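You operate a simulated robot arm through the tools that you are given. There is no shell and no other tool. Be economical: measure what you need, move in short steps, check, and stop when the job is done.

You are at the controls of a simulated two-armed robot. One attempt, no reset.

TASK
Fetch the white tube holder and set it on the top of the prep bench. Put the grey-cap bottle marked "4" from the shaker table in front of the shaker on the ledge of the light box and the grey-cap bottle that says "5" on the shaker table beside the shaker. Put the black-foot cup on the shaker table in front of the shaker away on the low shelf under the blue units. Put the green-ring beaker on the shaker table in front of the shaker away on the strip before the peg rack. Put one of the small teal-cap bottles from the shaker table in front of the shaker on the blue tile. Lift the lid of the grey and white unit open. Any order will do. Set down upright: grey-cap bottle, green-ring beaker, small teal-cap bottle.

Only the result counts: the job must be done as asked and must still hold three seconds after the hand-in. Knocking over, shifting, dropping, spilling or breaking anything else fails it. A push-on lid holds only when it is set on centred and level and pressed home; a screw cap is set on level and turned clockwise until tight.

THE ROBOT
Two 7-joint arms with fingered hands on one trunk, on a base that drives. Base frame: it is fixed to the floor where the robot stands at the start and does not move with it; the origin is under the middle of the robot, x ahead of it, y to its left, z up; the surface under the hand at the start is at about z = 900. Readings come in mm, rad, newtons and seconds.
The left shoulder is at the start at [21, 214, 1344], the right one opposite. With the tool pointing down near the work surface each hand reaches from about 120 to 580 mm from the robot's upright axis, wherever it stands, measured 20 degrees to its own side. Places, roughly: black-foot cup (6x6x6 cm) [-1000, -1500, 900]; blue tile (12x12x2 cm) [-1100, -900, 900]; green-ring beaker [-1000, -1250, 1000]; grey-cap bottle [-1000, -1250, 1000]; ledge of the light box (12x15 cm) [800, 3140, 920]; lid of the grey and white unit [-1100, -3300, 1100]; low shelf under the blue units [800, -1300, 200]; shaker table beside the shaker (60x25 cm) [-1280, -660, 900]; small teal-cap bottle [-1000, -1250, 1000]; strip before the peg rack (36x13 cm) [-180, 4040, 900]; top of the prep bench [-1200, 2300, 800]; white tube holder (8x8x4 cm) [500, 200, 900]. Payload 3.3 kg a hand.
The tool frame of a hand sits at the grasp point between the pads (the TCP): z along the fingers, y along the line on which they close. The tips reach 26 mm beyond it. Largest opening 132 mm; the body of the gripper starts 73 mm behind the TCP. The gripper is a hand of 2 fingers: y runs from the thumb to the fingers, the wrist lies at [0, 0, -224] in the tool frame, and closing takes about 1.5 s.
Orientation is that of the tool frame in the base frame, as a unit quaternion [w, x, y, z]. With the fingers straight down and closing along the base's y, the tool's x points along the base's -x, its y along +y and its z along -z.

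THE INTERFACE
- The arms move only by the tool apply_moves. It takes "left_deltas", "right_deltas" or both (then of equal length, played together; a hand with none holds still); each is one flat list of numbers, 7 for each row, row after row: the shift along the tool's x, y, z in mm, then the turn, a rotation vector about the tool's x, y, z in rad, then the gripper command, from -1 (fully open) to 1 (shut), values between in proportion. In form: [tx, ty, tz, rx, ry, rz, jaw, tx, ty, tz, rx, ry, rz, jaw, ...]. A call has 1 to 12 rows; each row shifts and turns the commanded pose from where the row before left it, along the tool's axes as they then stand. Each row takes 0.2 s and may step no farther than 50 mm and 0.15 rad from the row before; otherwise, or with a gripper value out of range, the whole call is refused. Where a pose cannot be reached the arm comes as near as it can. A force on the tool above 40 N (or 10 N above the force at the start of the call, whichever is more), or a blocked arm, ends the call early, and 0.2 s more pass. Each finger travels about 153 mm/s and halts on what it meets, pressing with about 28 N; the grip force reading is that of the motor and also rises with nothing between the fingers. The clock runs only during rows and for 0.2 s after the last one: add rows that do not move to give the fingers time. The reply holds the time, the measured pose of the TCP, the force on the tool along the base axes, the opening and the grip force, in the units named above and with some noise, with the torque about the TCP (base axes, N m) and any sound that the robot's microphone picked up, and new pictures: "show" is both (left out), scene, wrist or none (wrist: the cameras of the hands that moved).
- Cameras (640 x 400 px; columns grow to the right, rows downward): "scene" is now at [101.4, 40.7, 1533.1]; the picture's right is [0.39, -0.92, 0.00], its down [-0.54, -0.23, -0.81] and it looks along [0.75, 0.32, -0.58] (base axes); focal length 265 px, centre (320, 200). "left" rides on the left gripper at [-66, -3, -99] in its tool frame; the picture's right is [0.04, -1.00, 0.00], its down [0.83, 0.03, -0.55] and it looks along [0.55, 0.02, 0.83] (tool axes); focal length 261 px, centre (320, 200). "right" rides on the right gripper at [65, -3, -99] in its tool frame; the picture's right is [0.04, 1.00, 0.00], its down [-0.83, 0.03, -0.55] and it looks along [-0.55, 0.02, 0.83] (tool axes); focal length 261 px, centre (320, 200). There is no depth. A picture from a camera that has moved, and an enlarged one, comes with that camera's place and axes in the base frame and with its lens. The place of the scene camera against the robot may be out by one fixed shift of up to 25 mm in any direction.
- lift_body(by): slides the trunk up (or, below 0, down) by that many mm; the arms and the scene camera ride with it, the base frame stays. It gives what a move gives, with no picture.
- roll_base(legs): drives the robot by 1 to 6 legs, each [ahead, left, turn to the left] in mm, mm and rad, along the robot's own axes; the way and the turn of a leg run together, so that a leg with both is an arc; at most 1500 mm and 3.142 rad a leg. The arms and the cameras ride along, it lands a little off, and it stops where it bumps. It gives what a move gives, and a new picture of the scene camera.
- grasp_type(shape, hand): the hand has 2 fingers and takes this shape, open, in about a second: jaw (thumb against the fingers, like two jaws); tri (thumb and two fingers); tip (a fingertip pinch); poke (one finger out to press); point (the index stretched); flat (the hand flat); cup (the hand cupped); fist (a fist). The gripper value then closes the fingers along that shape, each until it touches; the sizes above hold for jaw. It gives what a move gives, with no picture.
- head_to(pan, tilt): turns the head with the scene camera to pan (to the left, within 1.501 rad either way) and tilt (down, from -0.506 to 1.204), counted from straight ahead of the robot. It gives what a move gives, and a new picture of the scene camera.
- close_up(camera, box): a new picture of the part [left, top, right, bottom] of that camera's present view, enlarged. No time passes.
- hand_in(): hands the job in; it is judged then, once.

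Work in short steps. Places have to be worked out from the pictures, the camera data and where the tool is seen: move nearer, look again, correct. Check each grasp and each placing, and mend what went wrong. You have 196 turns and 260 pictures in all, those below and enlarged ones among them. Open the grippers and draw the arms clear of the work before you hand the job in, unless the task says otherwise.

The tools are called after "Request:" as a command line: name --argument value ..., lists and objects as JSON in quotes. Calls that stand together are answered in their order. apply_moves: Moves the arms, as the interface text tells. Its arguments: {"type":"object","properties":{"left_deltas":{"type":"array","items":{"type":"number"}},"right_deltas":{"type":"array","items":{"type":"number"}},"show":{"type":"string","enum":["both","scene","wrist","none"]}},"required":[]} The other tools are called the same way: lift_body (by) slides the trunk up or down; grasp_type (shape, hand) gives the hand a shape; roll_base (legs) drives the base; head_to (pan, tilt) turns the head that bears the scene camera; close_up (camera, box) takes an enlarged picture of a part of a camera's view; hand_in () hands the job in.

At the start:

```text
t: 0.0
left_tcp_pos: [413.2, 348.7, 1207.4]
left_orientation: [-0.001, 0.0, 1.0, 0.0]
left_contact_force: [0.1, -0.4, -0.2]
left_wrist_torque: [0.02, 0.01, 0.0]
left_finger_gap: 131.9
left_grasp_force: 0.1
left_shape: jaw
right_tcp_pos: [408.0, -47.6, 1308.1]
right_orientation: [0.001, 0.006, 1.0, 0.006]
right_contact_force: [0.3, 0.4, 0.3]
right_wrist_torque: [0.0, -0.01, 0.02]
right_finger_gap: 132.1
right_grasp_force: 0.0
right_shape: jaw
trunk travel left (down, up): [-625.0, 136.0]
robot x, y, heading: [2.0, -3.2, 0.005]
head pan, tilt: [0.4, 0.623]
```

scene: 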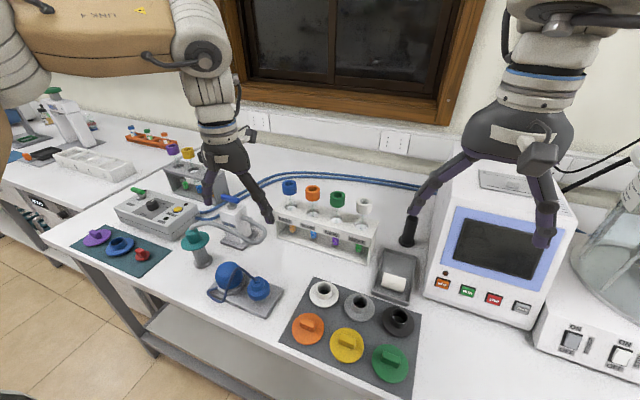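
right: 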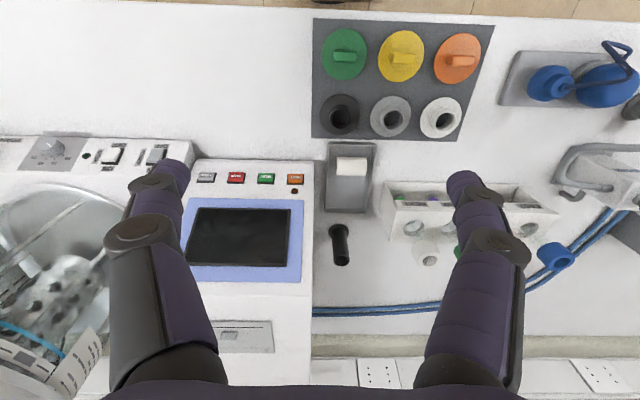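
left: 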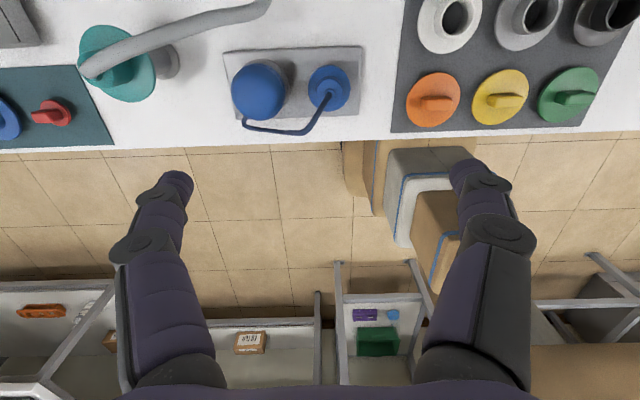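

I'll pick the white holder first; from the two views it sits near [490, 195, ~900] on the mat. I'll take a close look at it before moving.

Request:
close_up --camera "scene" --box '[260, 260, 440, 390]'

Request:
close_up --camera "left" --box '[380, 0, 640, 160]'

```text
3.08 times, centred on (350, 325) of scene
camera zoom: at [101.4, 40.7, 1533.1], right [0.39, -0.92, 0.0], down [-0.54, -0.23, -0.81], along [0.75, 0.32, -0.58], focal length 814 px, centre (228, -185)
```

zoom: 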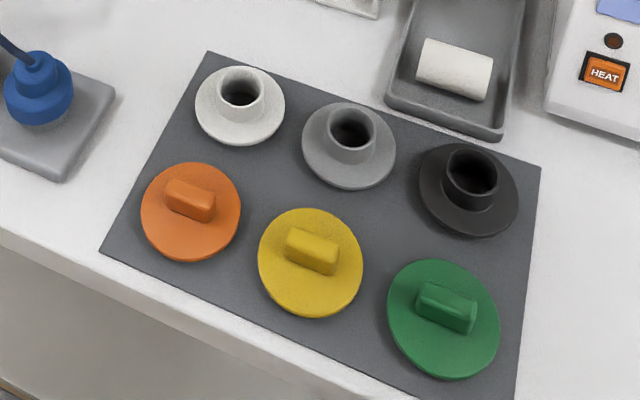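

```text
2.46 times, centred on (510, 80) of left
camera zoom: at [475.5, 346.2, 1305.9], right [-0.04, -1.0, 0.0], down [-0.83, 0.03, 0.55], along [-0.55, 0.02, -0.83], focal length 642 px, centre (-148, 495)
```

zoom: 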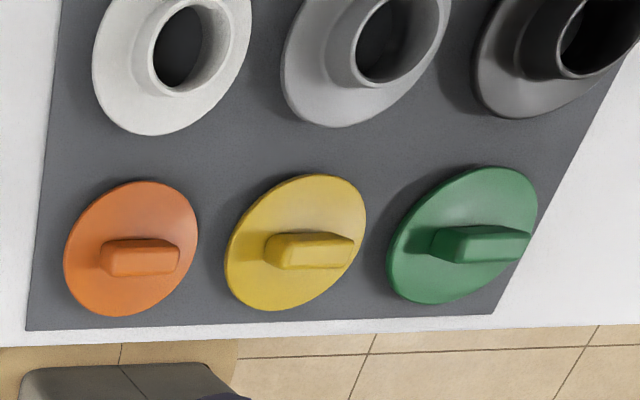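

The tube holder has a flange and a ~40 mm neck; the left camera puts the neck at about (480, 190). I'll move the left hand above it and look.

Request:
apply_moves --left_deltas '[-13, -32, 31, 0, 0, 0, -1, -13, -32, 31, 0, 0, 0, -1, -13, -32, 31, 0, 0, 0, -1, -14, -32, 31, 0, 0, 0, -1, -14, -31, 31, 0, 0, 0, -1, 0, 0, 0, 0, 0, 0, -1]'

```text
t: 1.4
left_tcp_pos: [478.4, 190.2, 1051.7]
left_orientation: [0.0, 0.0, 1.0, -0.002]
left_contact_force: [-0.3, 0.4, 0.7]
left_wrist_torque: [-0.01, -0.02, -0.04]
left_finger_gap: 131.7
left_grasp_force: 0.1
left_shape: jaw
right_tcp_pos: [408.7, -46.1, 1308.5]
right_orientation: [0.001, 0.006, 1.0, 0.006]
right_contact_force: [0.0, 0.5, 0.2]
right_wrist_torque: [-0.01, 0.01, 0.0]
right_finger_gap: 131.8
right_grasp_force: 0.1
right_shape: jaw
trunk travel left (down, up): [-625.0, 136.0]
robot x, y, heading: [0.7, -3.6, 0.004]
head pan, tilt: [0.4, 0.623]
camera scene: at [101.0, 41.5, 1533.1], right [0.39, -0.92, 0.0], down [-0.54, -0.23, -0.81], along [0.75, 0.32, -0.58], focal length 265 px, centre (320, 200)
camera left: at [540.5, 187.6, 1151.4], right [-0.04, -1.0, 0.0], down [-0.83, 0.03, 0.55], along [-0.55, 0.02, -0.83], focal length 261 px, centre (320, 200)
```

scene: 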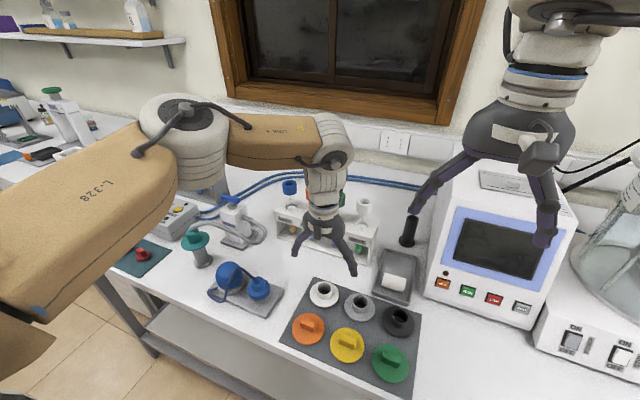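
left: 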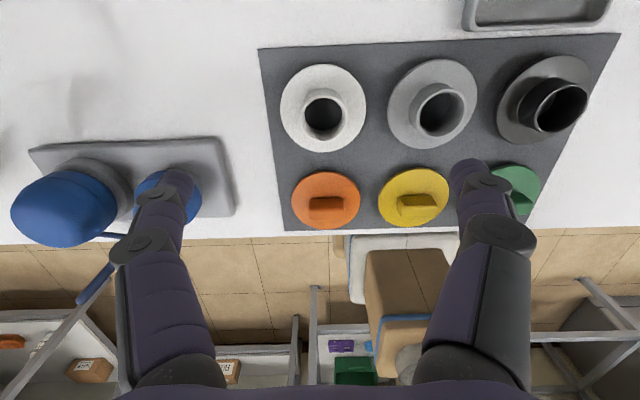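

The neck is at about (483, 187). I pre-close to ~60 mm to clear the neighbour, then descend so the tips stay just above the flange.

Request:
apply_moves --left_deltas '[-5, -3, 0, 0, 0, 0, 0.1, 0, 0, 0, 0, 0, 0, 0.1, 0, 0, 0, 0, 0, 0, 0.1, 0, 0, 30, 0, 0, 0, 0.1, 0, 0, 30, 0, 0, 0, 0.1, 0, 0, 30, 0, 0, 0, 0.1, 0, 0, 15, 0, 0, 0, 0.1, 0, 0, 0, 0, 0, 0, 0.1]' --show "wrist"

```text
t: 3.2
left_tcp_pos: [483.4, 187.7, 946.9]
left_orientation: [0.0, 0.001, 1.0, 0.001]
left_contact_force: [-0.1, 0.1, -0.6]
left_wrist_torque: [-0.01, 0.0, -0.01]
left_finger_gap: 59.7
left_grasp_force: 0.1
left_shape: jaw
right_tcp_pos: [408.9, -47.2, 1308.3]
right_orientation: [0.002, 0.006, 1.0, 0.008]
right_contact_force: [-0.6, -1.1, -0.4]
right_wrist_torque: [0.0, -0.03, 0.02]
right_finger_gap: 131.8
right_grasp_force: 0.0
right_shape: jaw
trunk travel left (down, up): [-625.0, 136.0]
robot x, y, heading: [1.1, 2.0, -0.007]
head pan, tilt: [0.4, 0.623]
camera left: at [546.4, 184.3, 1045.7], right [-0.04, -1.0, 0.0], down [-0.83, 0.03, 0.55], along [-0.55, 0.02, -0.83], focal length 261 px, centre (320, 200)
```

left: 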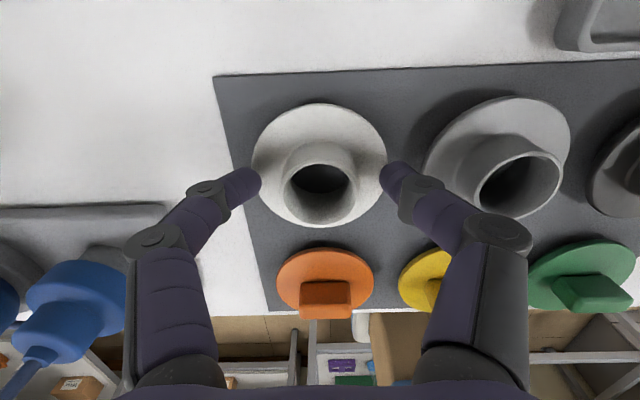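

Aligned; lower slightly and close on the neck.

Request:
apply_moves --left_deltas '[-3, 0, 6, 0, 0, 0, 0.1, 0, 0, 0, 0, 0, 0, 1, 0, 0, 0, 0, 0, 0, 1, 0, 0, 0, 0, 0, 0, 1, 0, 0, 0, 0, 0, 0, 1]' --show "none"

Request:
apply_moves --left_deltas '[0, 0, -20, 0, 0, 0, 1, 0, 0, -20, 0, 0, 0, 1, 0, 0, -20, 0, 0, 0, 1, 0, 0, 0, 0, 0, 0, 1]' --show "wrist"

```text
t: 4.4
left_tcp_pos: [486.3, 188.2, 942.5]
left_orientation: [0.002, -0.001, 1.0, 0.0]
left_contact_force: [2.1, 3.7, 18.3]
left_wrist_torque: [0.33, -0.05, 0.03]
left_finger_gap: 54.6
left_grasp_force: 27.6
left_shape: jaw
right_tcp_pos: [408.3, -47.0, 1307.7]
right_orientation: [0.002, 0.006, 1.0, 0.007]
right_contact_force: [-0.1, 0.3, -0.6]
right_wrist_torque: [0.01, -0.01, -0.01]
right_finger_gap: 131.9
right_grasp_force: 0.1
right_shape: jaw
trunk travel left (down, up): [-625.0, 136.0]
robot x, y, heading: [0.9, 1.8, 0.002]
head pan, tilt: [0.4, 0.623]
```

```text
t: 5.4
left_tcp_pos: [487.3, 187.7, 1002.3]
left_orientation: [0.0, 0.0, 1.0, 0.0]
left_contact_force: [0.0, -0.4, -1.1]
left_wrist_torque: [-0.01, -0.01, 0.01]
left_finger_gap: 53.8
left_grasp_force: 27.9
left_shape: jaw
right_tcp_pos: [409.0, -48.2, 1307.7]
right_orientation: [0.002, 0.005, 1.0, 0.008]
right_contact_force: [-0.2, -0.2, 0.6]
right_wrist_torque: [0.0, 0.01, 0.0]
right_finger_gap: 132.0
right_grasp_force: 0.0
right_shape: jaw
trunk travel left (down, up): [-625.0, 136.0]
robot x, y, heading: [-2.0, -0.7, 0.002]
head pan, tilt: [0.4, 0.623]
camera left: at [550.0, 184.8, 1100.5], right [-0.04, -1.0, 0.0], down [-0.83, 0.03, 0.55], along [-0.55, 0.02, -0.83], focal length 261 px, centre (320, 200)
```

left: 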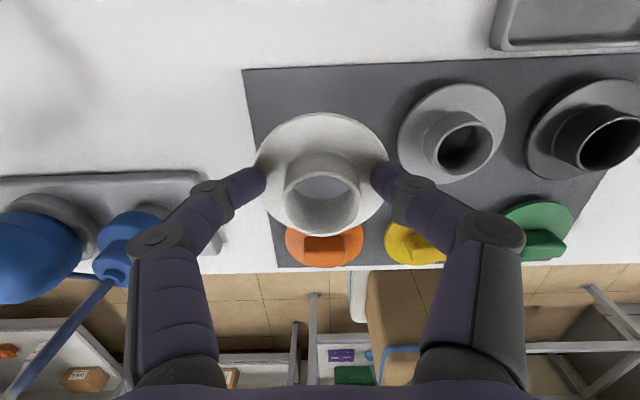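

The holder is held (gap 54). I'll raise and tuck it, then look around toward the left-rear where the prep bench is.

Request:
apply_moves --left_deltas '[0, 0, -40, 0, 0, 0, 1, 0, 0, -40, 0, 0, 0, 1, 30, 10, -40, 0, 0, 0, 1, 30, 15, -30, 0, 0, 0, 1, 30, 15, 0, 0, 0, 0, 1, 30, 15, 0, 0, 0, 0, 1, 30, 15, 0, 0, 0, 0, 1]' --show "none"

Request:
head_to --pan 1.4 --tilt 0.35

Request:
head_to --pan -1.4 --tilt 0.35

```text
refused: row 3 steps farther than a row can; nothing moved
```

```text
t: 6.7
left_tcp_pos: [486.9, 187.9, 1001.4]
left_orientation: [0.0, 0.0, 1.0, 0.0]
left_contact_force: [0.4, -0.7, -1.1]
left_wrist_torque: [0.02, -0.02, -0.01]
left_finger_gap: 53.4
left_grasp_force: 27.5
left_shape: jaw
right_tcp_pos: [409.2, -48.4, 1306.8]
right_orientation: [0.0, 0.007, 1.0, 0.008]
right_contact_force: [-0.2, 0.2, 0.1]
right_wrist_torque: [0.0, 0.0, 0.0]
right_finger_gap: 132.0
right_grasp_force: 0.1
right_shape: jaw
trunk travel left (down, up): [-625.0, 136.0]
robot x, y, heading: [0.5, -2.9, 0.001]
head pan, tilt: [1.4, 0.351]
camera scene: at [36.7, 98.2, 1557.9], right [0.99, -0.17, 0.0], down [-0.06, -0.34, -0.94], along [0.16, 0.93, -0.34], focal length 265 px, centre (320, 200)
```

scene: 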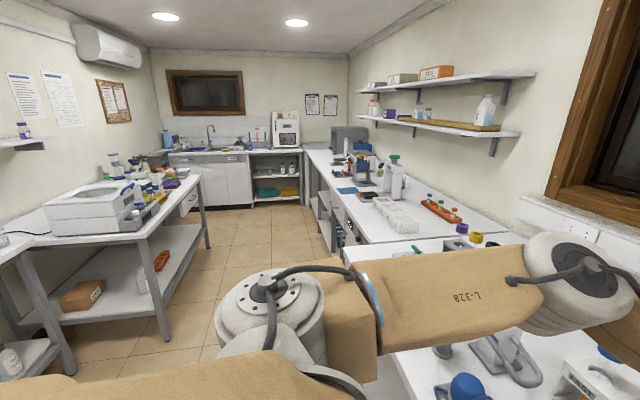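

```text
t: 9.1
left_tcp_pos: [486.0, 187.1, 1001.8]
left_orientation: [0.0, 0.0, 1.0, 0.0]
left_contact_force: [1.0, -0.2, -0.2]
left_wrist_torque: [-0.03, 0.02, 0.02]
left_finger_gap: 53.6
left_grasp_force: 27.6
left_shape: jaw
right_tcp_pos: [409.4, -47.1, 1308.1]
right_orientation: [0.001, 0.006, 1.0, 0.007]
right_contact_force: [-0.5, 0.6, -0.2]
right_wrist_torque: [0.01, 0.0, -0.03]
right_finger_gap: 131.9
right_grasp_force: 0.0
right_shape: jaw
trunk travel left (down, up): [-625.0, 136.0]
robot x, y, heading: [-0.8, -0.7, -0.001]
head pan, tilt: [-1.4, 0.351]
camera scene: at [36.7, -85.3, 1557.9], right [-0.99, -0.17, 0.0], down [-0.06, 0.34, -0.94], along [0.16, -0.93, -0.34], focal length 265 px, centre (320, 200)
```

scene: 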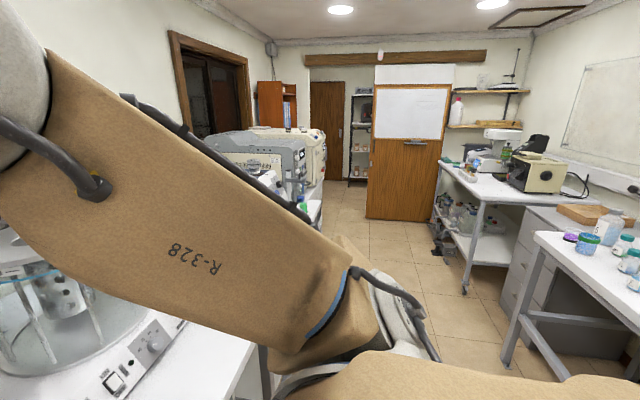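

The room layout is clear: the prep bench is at left-rear with its edge near x≈-800, and the aisle is free. I'll tuck the left arm, then back off and drive along the aisle.

Request:
apply_moves --left_deltas '[0, 0, -40, 0, 0, 0, 1, 0, 0, -40, 0, 0, 0, 1, 20, 10, -40, 0, 0, 0, 1, 30, 15, -30, 0, 0, 0, 1, 35, 15, 0, 0, 0, 0, 1, 35, 15, 0, 0, 0, 0, 1, 35, 15, 0, 0, 0, 0, 1]' --right_deltas '[0, 0, 0, 0, 0, 0, -1, 15, 0, 0, 0, 0, 0, -1, 15, 0, 0, 0, 0, 0, -1, 15, 0, 0, 0, 0, 0, -1, 15, -10, 0, 0, 0, 0, -1, 15, -10, 0, 0, 0, 0, -1, 15, -10, 0, 0, 0, 0, -1]' --show "none"

Request:
roll_base --legs '[[-230, 0, 0], [0, 1150, 0], [0, 1150, 0], [0, 0, 3.14]]'

Request:
head_to --pan 0.0 --tilt 0.6

```text
t: 10.7
left_tcp_pos: [330.5, 257.1, 1153.0]
left_orientation: [0.001, 0.0, 1.0, 0.0]
left_contact_force: [-0.6, -0.1, -0.1]
left_wrist_torque: [-0.02, -0.05, 0.0]
left_finger_gap: 53.5
left_grasp_force: 27.9
left_shape: jaw
right_tcp_pos: [314.8, -75.2, 1307.7]
right_orientation: [0.002, 0.005, 1.0, 0.006]
right_contact_force: [-0.3, 0.2, 0.3]
right_wrist_torque: [-0.01, -0.02, -0.01]
right_finger_gap: 131.9
right_grasp_force: 0.0
right_shape: jaw
trunk travel left (down, up): [-625.0, 136.0]
robot x, y, heading: [0.8, -0.8, -0.003]
head pan, tilt: [-1.4, 0.351]
```

```text
t: 30.8
left_tcp_pos: [-573.8, 2043.6, 1153.0]
left_orientation: [0.0, 1.0, 0.011, 0.0]
left_contact_force: [0.9, -0.5, -0.5]
left_wrist_torque: [0.01, -0.01, 0.0]
left_finger_gap: 53.5
left_grasp_force: 28.3
left_shape: jaw
right_tcp_pos: [-567.0, 2375.6, 1307.9]
right_orientation: [0.006, 1.0, 0.006, -0.001]
right_contact_force: [0.4, 0.0, 0.6]
right_wrist_torque: [0.0, 0.01, -0.01]
right_finger_gap: 131.8
right_grasp_force: 0.0
right_shape: jaw
trunk travel left (down, up): [-625.0, 136.0]
robot x, y, heading: [-250.3, 2306.7, -3.119]
head pan, tilt: [-1.4, 0.351]
camera scene: at [-269.3, 2405.9, 1557.9], right [0.98, 0.19, 0.0], down [0.07, -0.34, -0.94], along [-0.18, 0.92, -0.34], focal length 265 px, centre (320, 200)
```

scene: 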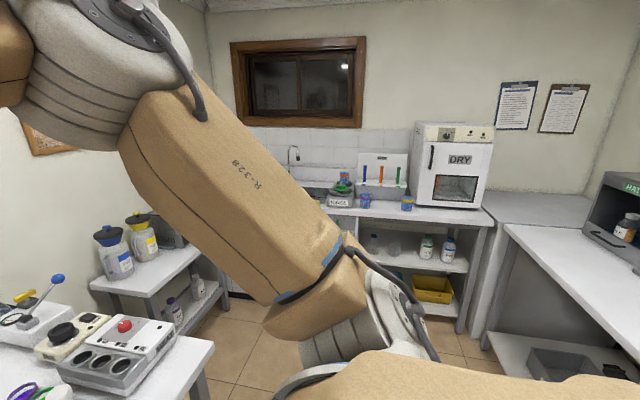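

```text
t: 32.3
left_tcp_pos: [-574.3, 2043.3, 1152.5]
left_orientation: [0.0, 1.0, 0.012, 0.0]
left_contact_force: [0.3, -1.0, 0.4]
left_wrist_torque: [0.0, 0.01, -0.01]
left_finger_gap: 53.5
left_grasp_force: 28.2
left_shape: jaw
right_tcp_pos: [-568.4, 2376.3, 1306.5]
right_orientation: [0.006, 1.0, 0.006, -0.001]
right_contact_force: [-0.5, 0.1, 0.2]
right_wrist_torque: [0.0, -0.02, 0.05]
right_finger_gap: 132.0
right_grasp_force: 0.1
right_shape: jaw
trunk travel left (down, up): [-625.0, 136.0]
robot x, y, heading: [-248.5, 2309.4, -3.121]
head pan, tilt: [0.0, 0.6]
camera scene: at [-339.8, 2312.7, 1535.2], right [-0.02, 1.0, 0.0], down [0.56, 0.01, -0.83], along [-0.82, -0.02, -0.57], focal length 265 px, centre (320, 200)
```

scene: 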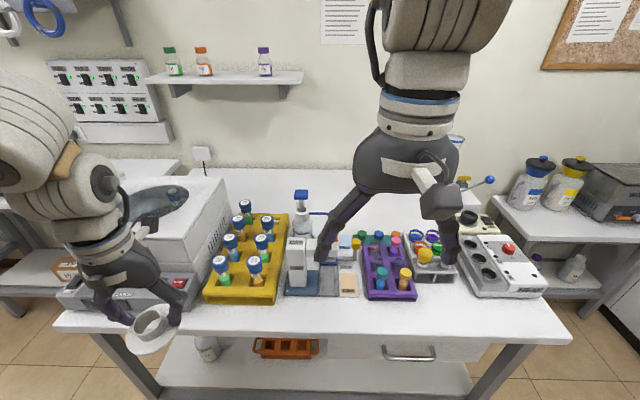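

The prep bench front edge is near x≈-730, with a free strip ~120 mm deep before the racks. I'll drive 90 mm closer and lower the trunk 100 mm, then view the strip.

Request:
roll_base --legs '[[90, 0, 0]]'

Request:
lift_body --by -100

Request:
apply_moves --left_deltas '[-10, -40, 0, 0, 0, 0, 1, -10, -40, 0, 0, 0, 0, 1, -10, -40, 0, 0, 0, 0, 1, -15, -40, 0, 0, 0, 0, 1, 0, 0, 0, 0, 0, 0, 1]'

```text
t: 33.4
left_tcp_pos: [-666.0, 2041.3, 1153.0]
left_orientation: [0.001, 1.0, 0.011, 0.002]
left_contact_force: [-0.4, -0.5, 0.3]
left_wrist_torque: [-0.03, -0.03, 0.01]
left_finger_gap: 53.5
left_grasp_force: 28.6
left_shape: jaw
right_tcp_pos: [-660.3, 2373.5, 1306.9]
right_orientation: [0.006, 1.0, 0.006, 0.0]
right_contact_force: [0.4, -0.1, -0.4]
right_wrist_torque: [-0.01, -0.05, 0.0]
right_finger_gap: 131.9
right_grasp_force: 0.1
right_shape: jaw
trunk travel left (down, up): [-625.0, 136.0]
robot x, y, heading: [-336.3, 2307.9, -3.115]
head pan, tilt: [0.0, 0.6]
camera scene: at [-431.7, 2310.4, 1535.0], right [-0.02, 1.0, 0.0], down [0.57, 0.01, -0.82], along [-0.82, -0.02, -0.57], focal length 265 px, centre (320, 200)
```

scene: 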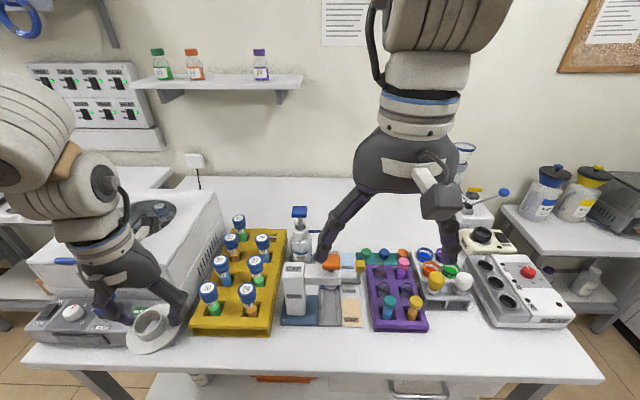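

```text
t: 34.8
left_tcp_pos: [-665.2, 2041.3, 1054.0]
left_orientation: [0.0, 1.0, 0.011, 0.0]
left_contact_force: [-0.2, -1.0, -0.4]
left_wrist_torque: [0.0, -0.02, -0.03]
left_finger_gap: 53.4
left_grasp_force: 28.3
left_shape: jaw
right_tcp_pos: [-658.9, 2374.3, 1207.0]
right_orientation: [0.006, 1.0, 0.006, -0.001]
right_contact_force: [0.4, 0.4, 0.7]
right_wrist_torque: [-0.01, -0.03, -0.01]
right_finger_gap: 132.1
right_grasp_force: 0.1
right_shape: jaw
trunk travel left (down, up): [-525.0, 236.0]
robot x, y, heading: [-340.8, 2306.7, -3.119]
head pan, tilt: [0.0, 0.6]
```

```text
t: 36.0
left_tcp_pos: [-713.5, 2201.3, 1051.4]
left_orientation: [0.0, 1.0, 0.011, 0.001]
left_contact_force: [0.4, 0.5, -0.3]
left_wrist_torque: [0.03, 0.01, 0.0]
left_finger_gap: 53.7
left_grasp_force: 28.0
left_shape: jaw
right_tcp_pos: [-659.2, 2374.6, 1206.9]
right_orientation: [0.006, 1.0, 0.006, 0.0]
right_contact_force: [0.6, -0.3, 0.6]
right_wrist_torque: [0.0, 0.0, -0.01]
right_finger_gap: 131.8
right_grasp_force: 0.0
right_shape: jaw
trunk travel left (down, up): [-525.0, 236.0]
robot x, y, heading: [-338.9, 2307.0, -3.117]
head pan, tilt: [0.0, 0.6]
camera scene: at [-433.5, 2309.5, 1435.1], right [-0.02, 1.0, 0.0], down [0.56, 0.01, -0.82], along [-0.82, -0.02, -0.57], focal length 265 px, centre (320, 200)
camera left: at [-781.9, 2202.4, 1150.7], right [0.02, 1.0, 0.0], down [0.83, -0.02, 0.55], along [0.55, -0.01, -0.83], focal length 261 px, centre (320, 200)
```

scene: 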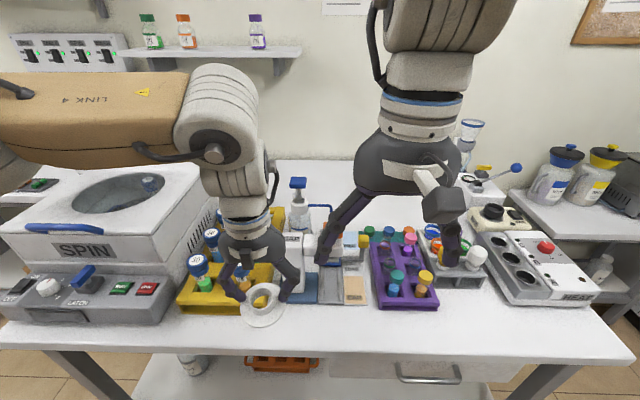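
left: 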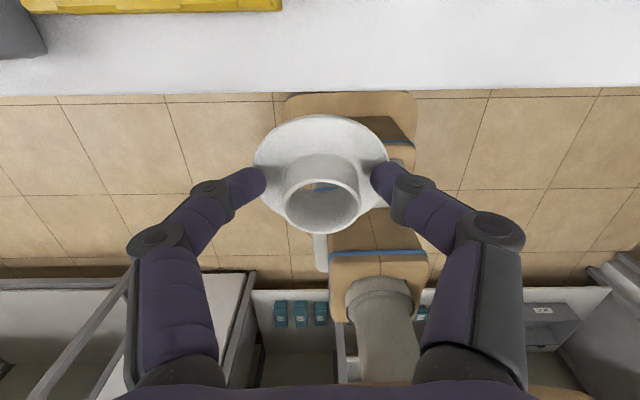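

The strip before the yellow rack is too tight (~87 mm), but between the purple rack and the HEAT panel there's ~190×150 mm free, near (-785, 2700). I'll shift the base to the right along the bench.

Request:
roll_base --legs '[[0, -450, 0]]'

Request:
close_up --camera "left" --box '[0, 0, 640, 400]'

```text
t: 38.7
left_tcp_pos: [-724.7, 2647.2, 1051.0]
left_orientation: [0.001, 1.0, 0.015, 0.0]
left_contact_force: [0.2, -0.4, -1.4]
left_wrist_torque: [0.0, 0.01, -0.04]
left_finger_gap: 53.5
left_grasp_force: 27.9
left_shape: jaw
right_tcp_pos: [-672.0, 2820.8, 1205.7]
right_orientation: [0.007, 1.0, 0.009, 0.0]
right_contact_force: [0.4, -0.7, 0.2]
right_wrist_torque: [0.0, -0.01, -0.02]
right_finger_gap: 131.8
right_grasp_force: 0.0
right_shape: jaw
trunk travel left (down, up): [-525.0, 236.0]
robot x, y, heading: [-353.1, 2756.8, -3.11]
head pan, tilt: [0.0, 0.6]
camera scene: at [-445.8, 2758.6, 1435.1], right [-0.03, 1.0, 0.0], down [0.56, 0.02, -0.82], along [-0.82, -0.03, -0.57], focal length 265 px, centre (320, 200)
```

scene: 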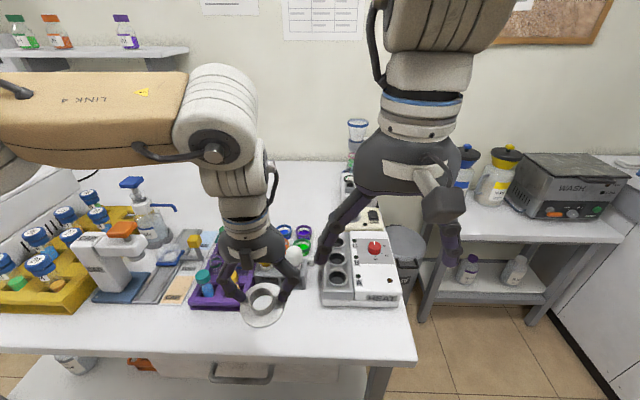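

```text
1.00 times, centred on (320, 200) of left (not enlarged: the box is as wide or as high as the picture)
camera zoom: at [-793.4, 2648.4, 1150.9], right [0.01, 1.0, 0.0], down [0.83, -0.01, 0.55], along [0.55, -0.01, -0.83], focal length 261 px, centre (320, 200)
```

zoom: 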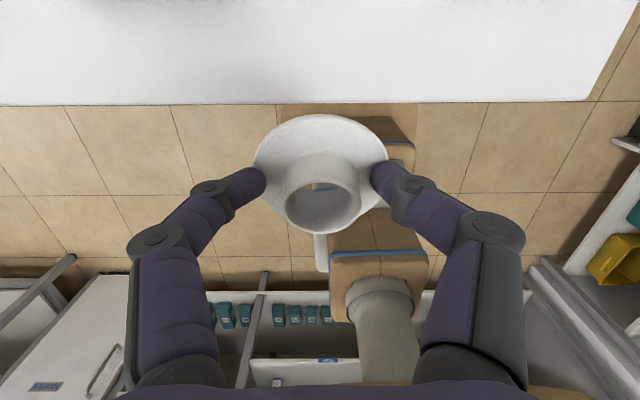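

The holder hangs right over the free gap in y; I move 55 mm further in over the bench and descend most of the way.

Request:
apply_moves --left_deltas '[-28, 0, 0, 0, 0, 0, 1, -27, 0, 0, 0, 0, 0, 1, 0, 0, 40, 0, 0, 0, 1, 0, 0, 40, 0, 0, 0, 1, 0, 0, 40, 0, 0, 0, 1, 0, 0, 40, 0, 0, 0, 1, 0, 0, 25, 0, 0, 0, 1, 0, 0, 0, 0, 0, 0, 1]'

```text
t: 40.2
left_tcp_pos: [-780.9, 2647.4, 890.0]
left_orientation: [-0.001, 1.0, 0.017, -0.001]
left_contact_force: [6.0, -1.9, 24.1]
left_wrist_torque: [-0.63, -0.17, 0.12]
left_finger_gap: 54.6
left_grasp_force: 27.6
left_shape: jaw
right_tcp_pos: [-670.2, 2819.2, 1207.1]
right_orientation: [0.006, 1.0, 0.01, -0.001]
right_contact_force: [-0.4, -1.2, -0.1]
right_wrist_torque: [0.03, -0.01, 0.03]
right_finger_gap: 132.0
right_grasp_force: 0.0
right_shape: jaw
trunk travel left (down, up): [-525.0, 236.0]
robot x, y, heading: [-354.0, 2754.9, -3.11]
head pan, tilt: [0.0, 0.6]
stopped in row 7 (left hand): the force on the tool passed its limit at 62 N (the readings are from after the stop); the commanded pose is now the measured one
camera scene: at [-444.3, 2757.8, 1435.5], right [-0.03, 1.0, 0.0], down [0.56, 0.02, -0.83], along [-0.83, -0.03, -0.56], focal length 265 px, centre (320, 200)
camera left: at [-848.0, 2646.8, 988.0], right [0.01, 1.0, 0.0], down [0.83, -0.01, 0.55], along [0.55, 0.0, -0.83], focal length 261 px, centre (320, 200)
```

scene: 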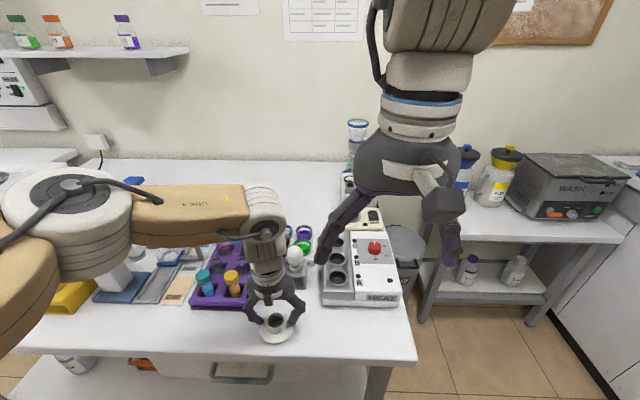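
left: 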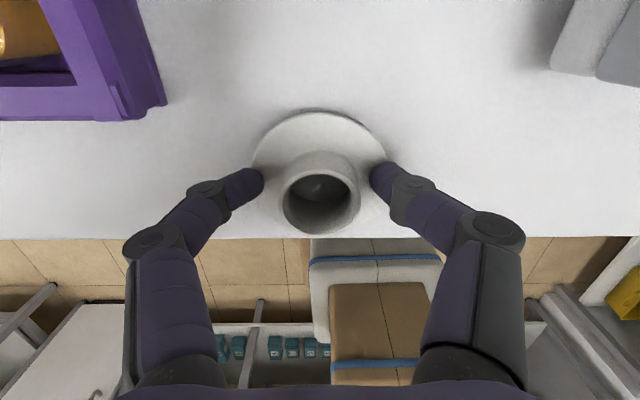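

Contact at z≈890, so the bench top is ~850 here and the holder is sitting flat. I open and rise.

Request:
apply_moves --left_deltas '[0, 0, 0, 0, 0, 0, 0, 0, 0, 0, 0, 0, 0, -0.5, 0, 0, 0, 0, 0, 0, -0.5, 0, 0, 0, 0, 0, 0, -0.5, 0, 0, -40, 0, 0, 0, -0.5, 0, 0, -40, 0, 0, 0, -0.5, 0, 0, -40, 0, 0, 0, -0.5, 0, 0, -40, 0, 0, 0, -0.5, 0, 0, -40, 0, 0, 0, -0.5, 25, 25, -10, 0, 0, 0, -0.5, 40, 25, 0, 0, 0, 0, -0.5, 40, 25, 0, 0, 0, 0, -1]'

```text
t: 42.8
left_tcp_pos: [-671.7, 2573.6, 1095.7]
left_orientation: [-0.001, 1.0, 0.017, -0.002]
left_contact_force: [0.4, 0.4, 0.5]
left_wrist_torque: [0.02, 0.02, -0.03]
left_finger_gap: 131.9
left_grasp_force: 0.1
left_shape: jaw
right_tcp_pos: [-671.6, 2818.6, 1206.3]
right_orientation: [0.006, 1.0, 0.01, -0.001]
right_contact_force: [-0.3, -0.4, -0.6]
right_wrist_torque: [0.01, 0.01, 0.02]
right_finger_gap: 131.7
right_grasp_force: 0.0
right_shape: jaw
trunk travel left (down, up): [-525.0, 236.0]
robot x, y, heading: [-349.2, 2752.9, -3.107]
head pan, tilt: [0.0, 0.6]
camera scene: at [-445.0, 2756.4, 1435.1], right [-0.03, 1.0, 0.0], down [0.56, 0.02, -0.83], along [-0.82, -0.02, -0.56], focal length 265 px, centre (320, 200)
camera left: at [-739.9, 2573.6, 1195.1], right [0.01, 1.0, 0.0], down [0.84, -0.01, 0.55], along [0.55, 0.0, -0.84], focal length 261 px, centre (320, 200)
```

scene: 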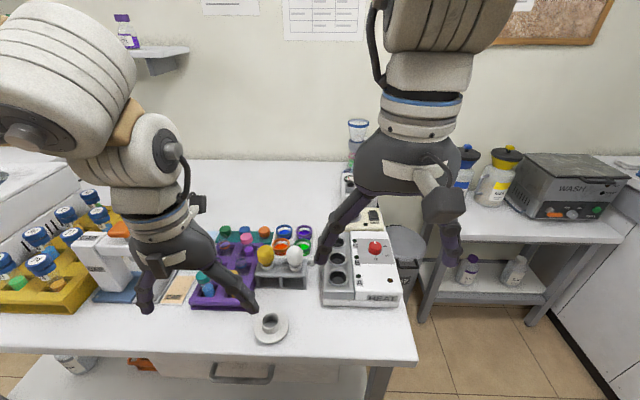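
left: 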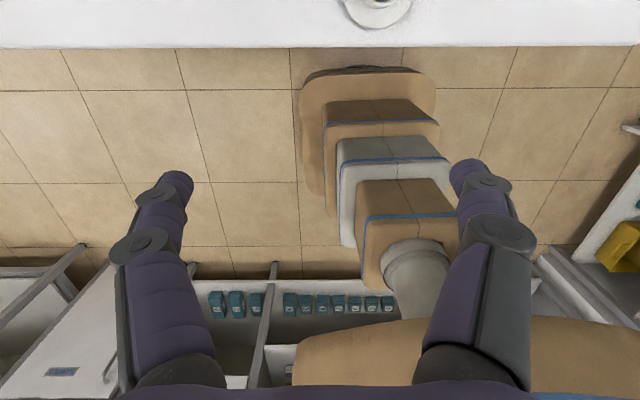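

The holder stands on the prep bench. Now raise the trunk, back into the aisle and drive along to the shaker table.

Request:
lift_body --by 100

Request:
roll_base --legs '[[-120, 0, 0], [0, 0, -0.033], [0, 1400, 0], [0, 1400, 0], [0, 1100, 0]]'

```text
t: 44.1
left_tcp_pos: [-674.0, 2572.7, 1196.1]
left_orientation: [-0.001, 1.0, 0.016, -0.001]
left_contact_force: [0.6, -0.7, 0.3]
left_wrist_torque: [0.0, 0.01, 0.01]
left_finger_gap: 131.9
left_grasp_force: 0.0
left_shape: jaw
right_tcp_pos: [-669.7, 2820.6, 1306.3]
right_orientation: [0.006, 1.0, 0.01, 0.0]
right_contact_force: [0.3, 0.2, -0.1]
right_wrist_torque: [0.0, 0.0, -0.01]
right_finger_gap: 131.7
right_grasp_force: 0.0
right_shape: jaw
trunk travel left (down, up): [-625.0, 136.0]
robot x, y, heading: [-350.7, 2754.2, -3.109]
head pan, tilt: [0.0, 0.6]
```

```text
t: 64.3
left_tcp_pos: [-566.7, -1344.7, 1196.5]
left_orientation: [-0.002, 1.0, 0.004, -0.001]
left_contact_force: [0.4, -0.1, 0.1]
left_wrist_torque: [-0.02, -0.03, 0.0]
left_finger_gap: 132.0
left_grasp_force: 0.0
left_shape: jaw
right_tcp_pos: [-558.1, -1098.9, 1306.6]
right_orientation: [0.006, 1.0, -0.002, 0.001]
right_contact_force: [-1.1, -0.3, 0.0]
right_wrist_torque: [0.03, 0.03, -0.04]
right_finger_gap: 132.0
right_grasp_force: 0.0
right_shape: jaw
trunk travel left (down, up): [-625.0, 136.0]
robot x, y, heading: [-240.4, -1175.2, -3.141]
head pan, tilt: [0.0, 0.6]
camera scene: at [-331.8, -1167.5, 1535.2], right [0.0, 1.0, 0.0], down [0.57, 0.0, -0.82], along [-0.82, 0.0, -0.57], focal length 265 px, centre (320, 200)
```

scene: 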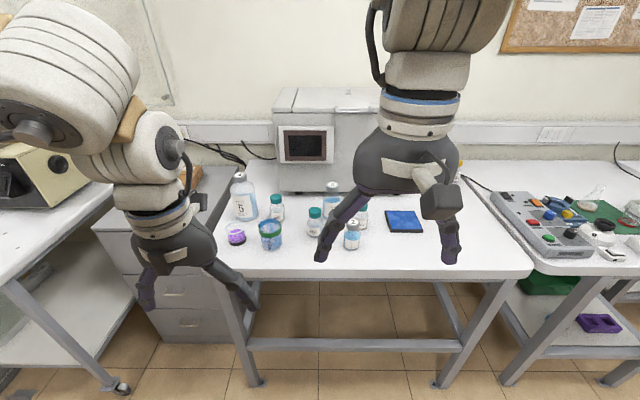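

I see the shaker table with bottles, cup, beaker and the blue tile. I enlarge this area.

Request:
close_up --camera "scene" --box '[210, 150, 440, 290]'

Request:
close_up --camera "right" --box '[0, 0, 640, 400]'

Request:
close_up --camera "left" --box '[0, 0, 640, 400]'

```text
2.78 times, centred on (325, 220) of scene
camera zoom: at [-331.8, -1167.5, 1535.2], right [0.0, 1.0, 0.0], down [0.57, 0.0, -0.82], along [-0.82, 0.0, -0.57], focal length 737 px, centre (306, 144)
```

zoom: 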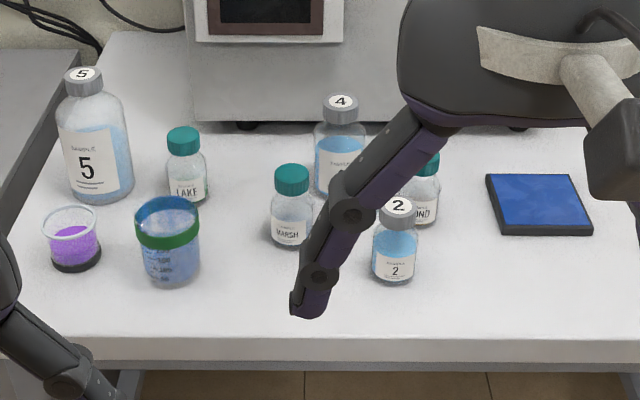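

```text
1.00 times, centred on (320, 200) of right (not enlarged: the box is as wide or as high as the picture)
camera zoom: at [-493.4, -1094.3, 1405.5], right [0.04, -1.0, 0.01], down [-0.83, -0.02, 0.55], along [-0.55, -0.03, -0.83], focal length 261 px, centre (320, 200)
```

zoom: 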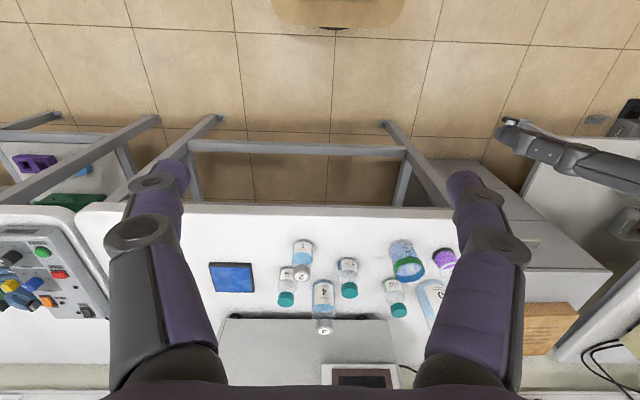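

```text
1.00 times, centred on (320, 200) of left (not enlarged: the box is as wide or as high as the picture)
camera zoom: at [-635.2, -1343.1, 1295.7], right [0.03, 1.0, 0.0], down [0.83, -0.03, 0.55], along [0.55, -0.02, -0.83], focal length 261 px, centre (320, 200)
```

zoom: 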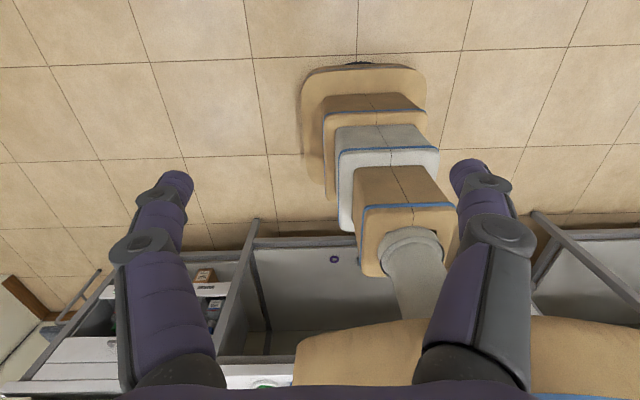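

Bottles are identified: 5, 4, 2 (grey caps), LAKE/MARSH/POND (teal), beaker, cup, tile. MARSH at ≈(-1023,-1187) is easiest for the tile. I drive up to the table and bring the right hand over it.

Request:
roll_base --legs '[[300, 110, 0]]'

Request:
apply_moves --right_deltas '[-35, 0, 30, 0, 0, 0, -1, -35, 0, 30, 0, 0, 0, -1, -35, 0, 30, 0, 0, 0, -1, -30, 0, 20, 0, 0, 0, -1, 0, 0, 0, 0, 0, 0, -1]'

```text
t: 66.4
left_tcp_pos: [-870.1, -1454.6, 1195.7]
left_orientation: [-0.001, 1.0, 0.003, -0.001]
left_contact_force: [0.0, 0.0, -0.4]
left_wrist_torque: [-0.01, -0.02, 0.0]
left_finger_gap: 132.1
left_grasp_force: 0.0
left_shape: jaw
right_tcp_pos: [-862.5, -1208.9, 1306.1]
right_orientation: [0.006, 1.0, -0.002, 0.0]
right_contact_force: [-0.1, 0.6, -0.8]
right_wrist_torque: [0.02, -0.03, 0.02]
right_finger_gap: 131.9
right_grasp_force: 0.1
right_shape: jaw
trunk travel left (down, up): [-625.0, 136.0]
robot x, y, heading: [-542.3, -1284.7, -3.133]
head pan, tilt: [0.0, 0.6]
camera scene: at [-634.7, -1277.6, 1535.1], right [0.0, 1.0, 0.0], down [0.57, 0.0, -0.82], along [-0.82, 0.0, -0.57], focal length 265 px, centre (320, 200)
```

scene: 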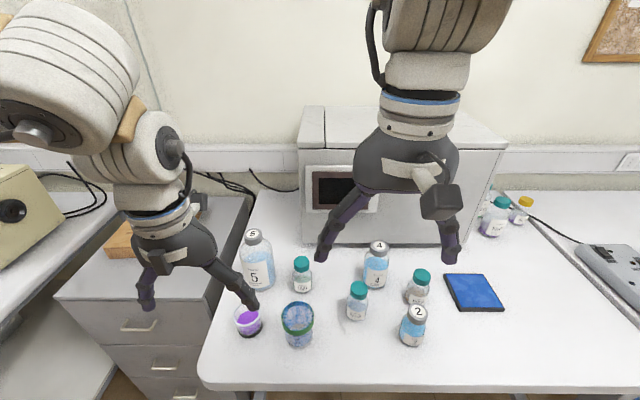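

```text
t: 67.6
left_tcp_pos: [-868.3, -1454.7, 1196.9]
left_orientation: [0.0, 1.0, 0.003, -0.001]
left_contact_force: [-0.3, 0.9, 0.2]
left_wrist_torque: [-0.01, 0.02, 0.02]
left_finger_gap: 131.9
left_grasp_force: 0.1
left_shape: jaw
right_tcp_pos: [-993.7, -1209.3, 1196.7]
right_orientation: [0.006, 1.0, -0.003, -0.001]
right_contact_force: [0.0, 0.0, 0.4]
right_wrist_torque: [-0.01, 0.02, -0.03]
right_finger_gap: 132.0
right_grasp_force: 0.0
right_shape: jaw
trunk travel left (down, up): [-625.0, 136.0]
robot x, y, heading: [-543.8, -1281.0, -3.14]
head pan, tilt: [0.0, 0.6]
camera scene: at [-633.2, -1276.7, 1535.2], right [0.0, 1.0, 0.0], down [0.56, 0.0, -0.83], along [-0.83, 0.0, -0.56], focal length 265 px, centre (320, 200)
camera right: at [-929.0, -1204.8, 1295.8], right [0.04, -1.0, 0.01], down [-0.83, -0.02, 0.55], along [-0.55, -0.03, -0.83], focal length 261 px, centre (320, 200)
```

scene: 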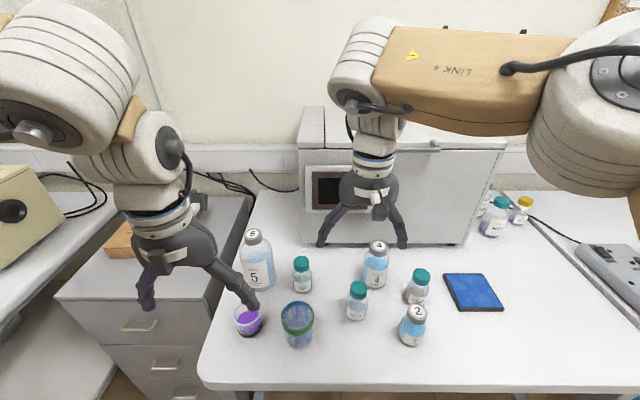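
right: 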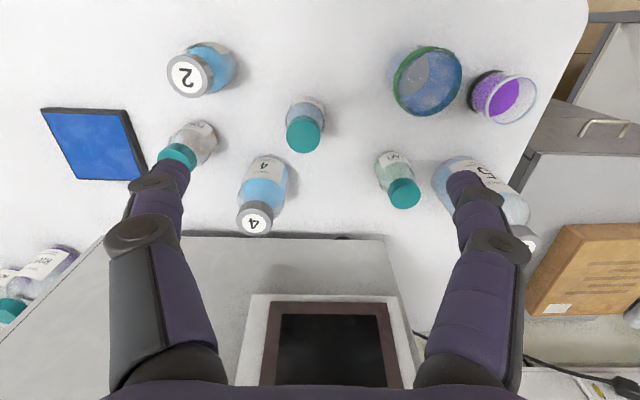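

MARSH cap resolves to ≈(-1030,-1195). I align, set ~100 mm opening and go down to mid-height of the bottle.

Request:
apply_moves --right_deltas '[-18, -7, 20, 0, 0, 0, -0.5, -18, -7, 40, 0, 0, 0, -0.5, 0, 0, 40, 0, 0, 0, -0.5, 0, 0, 20, 0, 0, 0, -0.5, 0, 0, 0, 0, 0, 0, -0.5]' --show "wrist"

```text
t: 68.8
left_tcp_pos: [-868.9, -1455.4, 1196.6]
left_orientation: [-0.001, 1.0, 0.002, 0.0]
left_contact_force: [-0.1, 0.8, -1.1]
left_wrist_torque: [-0.01, -0.03, -0.02]
left_finger_gap: 132.0
left_grasp_force: 0.0
left_shape: jaw
right_tcp_pos: [-1033.6, -1197.2, 1075.5]
right_orientation: [0.006, 1.0, -0.003, -0.001]
right_contact_force: [-0.3, 0.7, -0.1]
right_wrist_torque: [0.0, 0.02, 0.03]
right_finger_gap: 99.3
right_grasp_force: 0.0
right_shape: jaw
trunk travel left (down, up): [-625.0, 136.0]
robot x, y, heading: [-543.3, -1283.4, -3.14]
head pan, tilt: [0.0, 0.6]
camera right: at [-966.9, -1192.2, 1174.8], right [0.03, -1.0, 0.01], down [-0.83, -0.02, 0.55], along [-0.55, -0.03, -0.83], focal length 261 px, centre (320, 200)
```

right: 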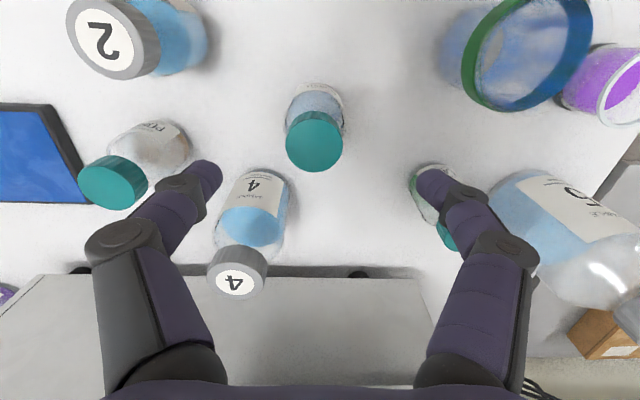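

Well aligned (cap ≈(-1034,-1195)). Descend 118 mm and grip.

Request:
apply_moves --right_deltas '[0, -2, 40, 0, 0, 0, -0.5, 0, 0, 40, 0, 0, 0, -0.5, 0, 0, 38, 0, 0, 0, -0.5, 0, 0, 0, 0, 0, 0, -0.5, 0, 0, 0, 0, 0, 0, 1, 0, 0, 0, 0, 0, 0, 1, 0, 0, 0, 0, 0, 0, 1, 0, 0, 0, 0, 0, 0, 1]' --show "wrist"

```text
t: 70.6
left_tcp_pos: [-870.3, -1455.5, 1196.2]
left_orientation: [-0.001, 1.0, 0.002, -0.002]
left_contact_force: [0.1, -0.2, -0.7]
left_wrist_torque: [0.01, 0.03, -0.01]
left_finger_gap: 131.9
left_grasp_force: 0.0
left_shape: jaw
right_tcp_pos: [-1032.7, -1196.7, 958.6]
right_orientation: [0.006, 1.0, -0.003, -0.001]
right_contact_force: [-0.4, -0.4, 0.3]
right_wrist_torque: [0.03, -0.04, -0.01]
right_finger_gap: 46.8
right_grasp_force: 27.6
right_shape: jaw
trunk travel left (down, up): [-625.0, 136.0]
robot x, y, heading: [-545.5, -1284.8, -3.136]
head pan, tilt: [0.0, 0.6]
camera right: at [-967.1, -1191.6, 1057.2], right [0.04, -1.0, 0.01], down [-0.83, -0.02, 0.55], along [-0.55, -0.03, -0.83], focal length 261 px, centre (320, 200)
```

right: 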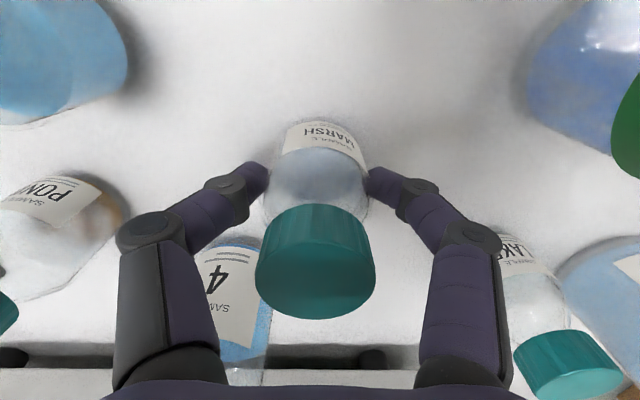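

MARSH is held (46.8 mm). Lift to clear the other bottles, then roll the base right by 320 mm toward the tile.

Request:
apply_moves --right_deltas '[0, 0, -40, 0, 0, 0, 1, 0, 0, -40, 0, 0, 0, 1, 0, 0, -40, 0, 0, 0, 1, 0, 0, -40, 0, 0, 0, 1, 0, 0, -40, 0, 0, 0, 1, 0, 0, 0, 0, 0, 0, 1]' --show "none"

Request:
roll_base --legs '[[0, -320, 0]]'

Request:
close_up --camera "right" --box '[0, 0, 640, 400]'

```text
t: 72.0
left_tcp_pos: [-870.3, -1455.0, 1197.3]
left_orientation: [0.0, 1.0, 0.004, -0.001]
left_contact_force: [-0.7, -0.2, 0.0]
left_wrist_torque: [-0.01, -0.03, -0.03]
left_finger_gap: 132.0
left_grasp_force: 0.1
left_shape: jaw
right_tcp_pos: [-1033.0, -1195.0, 1156.5]
right_orientation: [0.007, 1.0, -0.003, 0.0]
right_contact_force: [-0.3, -0.3, -1.4]
right_wrist_torque: [0.0, -0.03, -0.01]
right_finger_gap: 47.0
right_grasp_force: 27.9
right_shape: jaw
trunk travel left (down, up): [-625.0, 136.0]
robot x, y, heading: [-543.8, -1282.8, -3.137]
head pan, tilt: [0.0, 0.6]
```

```text
t: 74.1
left_tcp_pos: [-871.4, -1132.0, 1197.5]
left_orientation: [-0.001, 1.0, 0.0, -0.001]
left_contact_force: [0.0, -1.0, 0.8]
left_wrist_torque: [0.02, -0.04, 0.02]
left_finger_gap: 131.6
left_grasp_force: 0.1
left_shape: jaw
right_tcp_pos: [-1031.8, -872.0, 1156.9]
right_orientation: [0.006, 1.0, -0.005, -0.001]
right_contact_force: [0.1, -0.1, -2.4]
right_wrist_torque: [-0.03, -0.02, -0.02]
right_finger_gap: 46.6
right_grasp_force: 28.0
right_shape: jaw
trunk travel left (down, up): [-625.0, 136.0]
robot x, y, heading: [-543.6, -964.4, -3.141]
head pan, tilt: [0.0, 0.6]
camera scene: at [-635.0, -955.1, 1535.1], right [0.0, 1.0, 0.0], down [0.57, 0.0, -0.82], along [-0.82, 0.0, -0.57], focal length 265 px, centre (320, 200)
```

scene: 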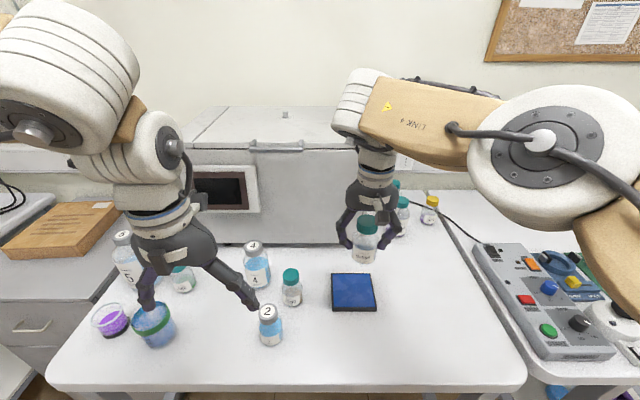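

```text
1.00 times, centred on (320, 200) of right (not enlarged: the box is as wide or as high as the picture)
camera zoom: at [-967.8, -866.8, 1256.2], right [0.03, -1.0, 0.01], down [-0.83, -0.02, 0.55], along [-0.55, -0.03, -0.83], focal length 261 px, centre (320, 200)
```

zoom: 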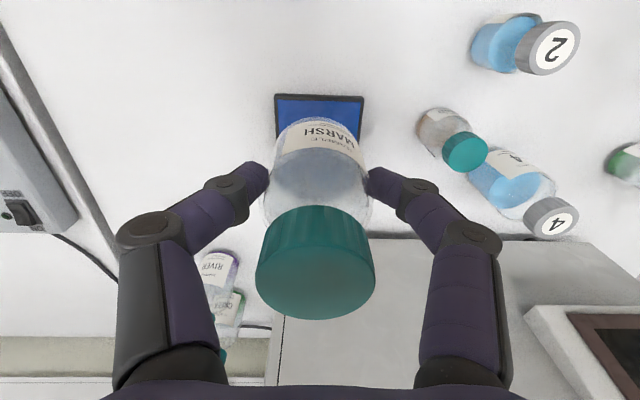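

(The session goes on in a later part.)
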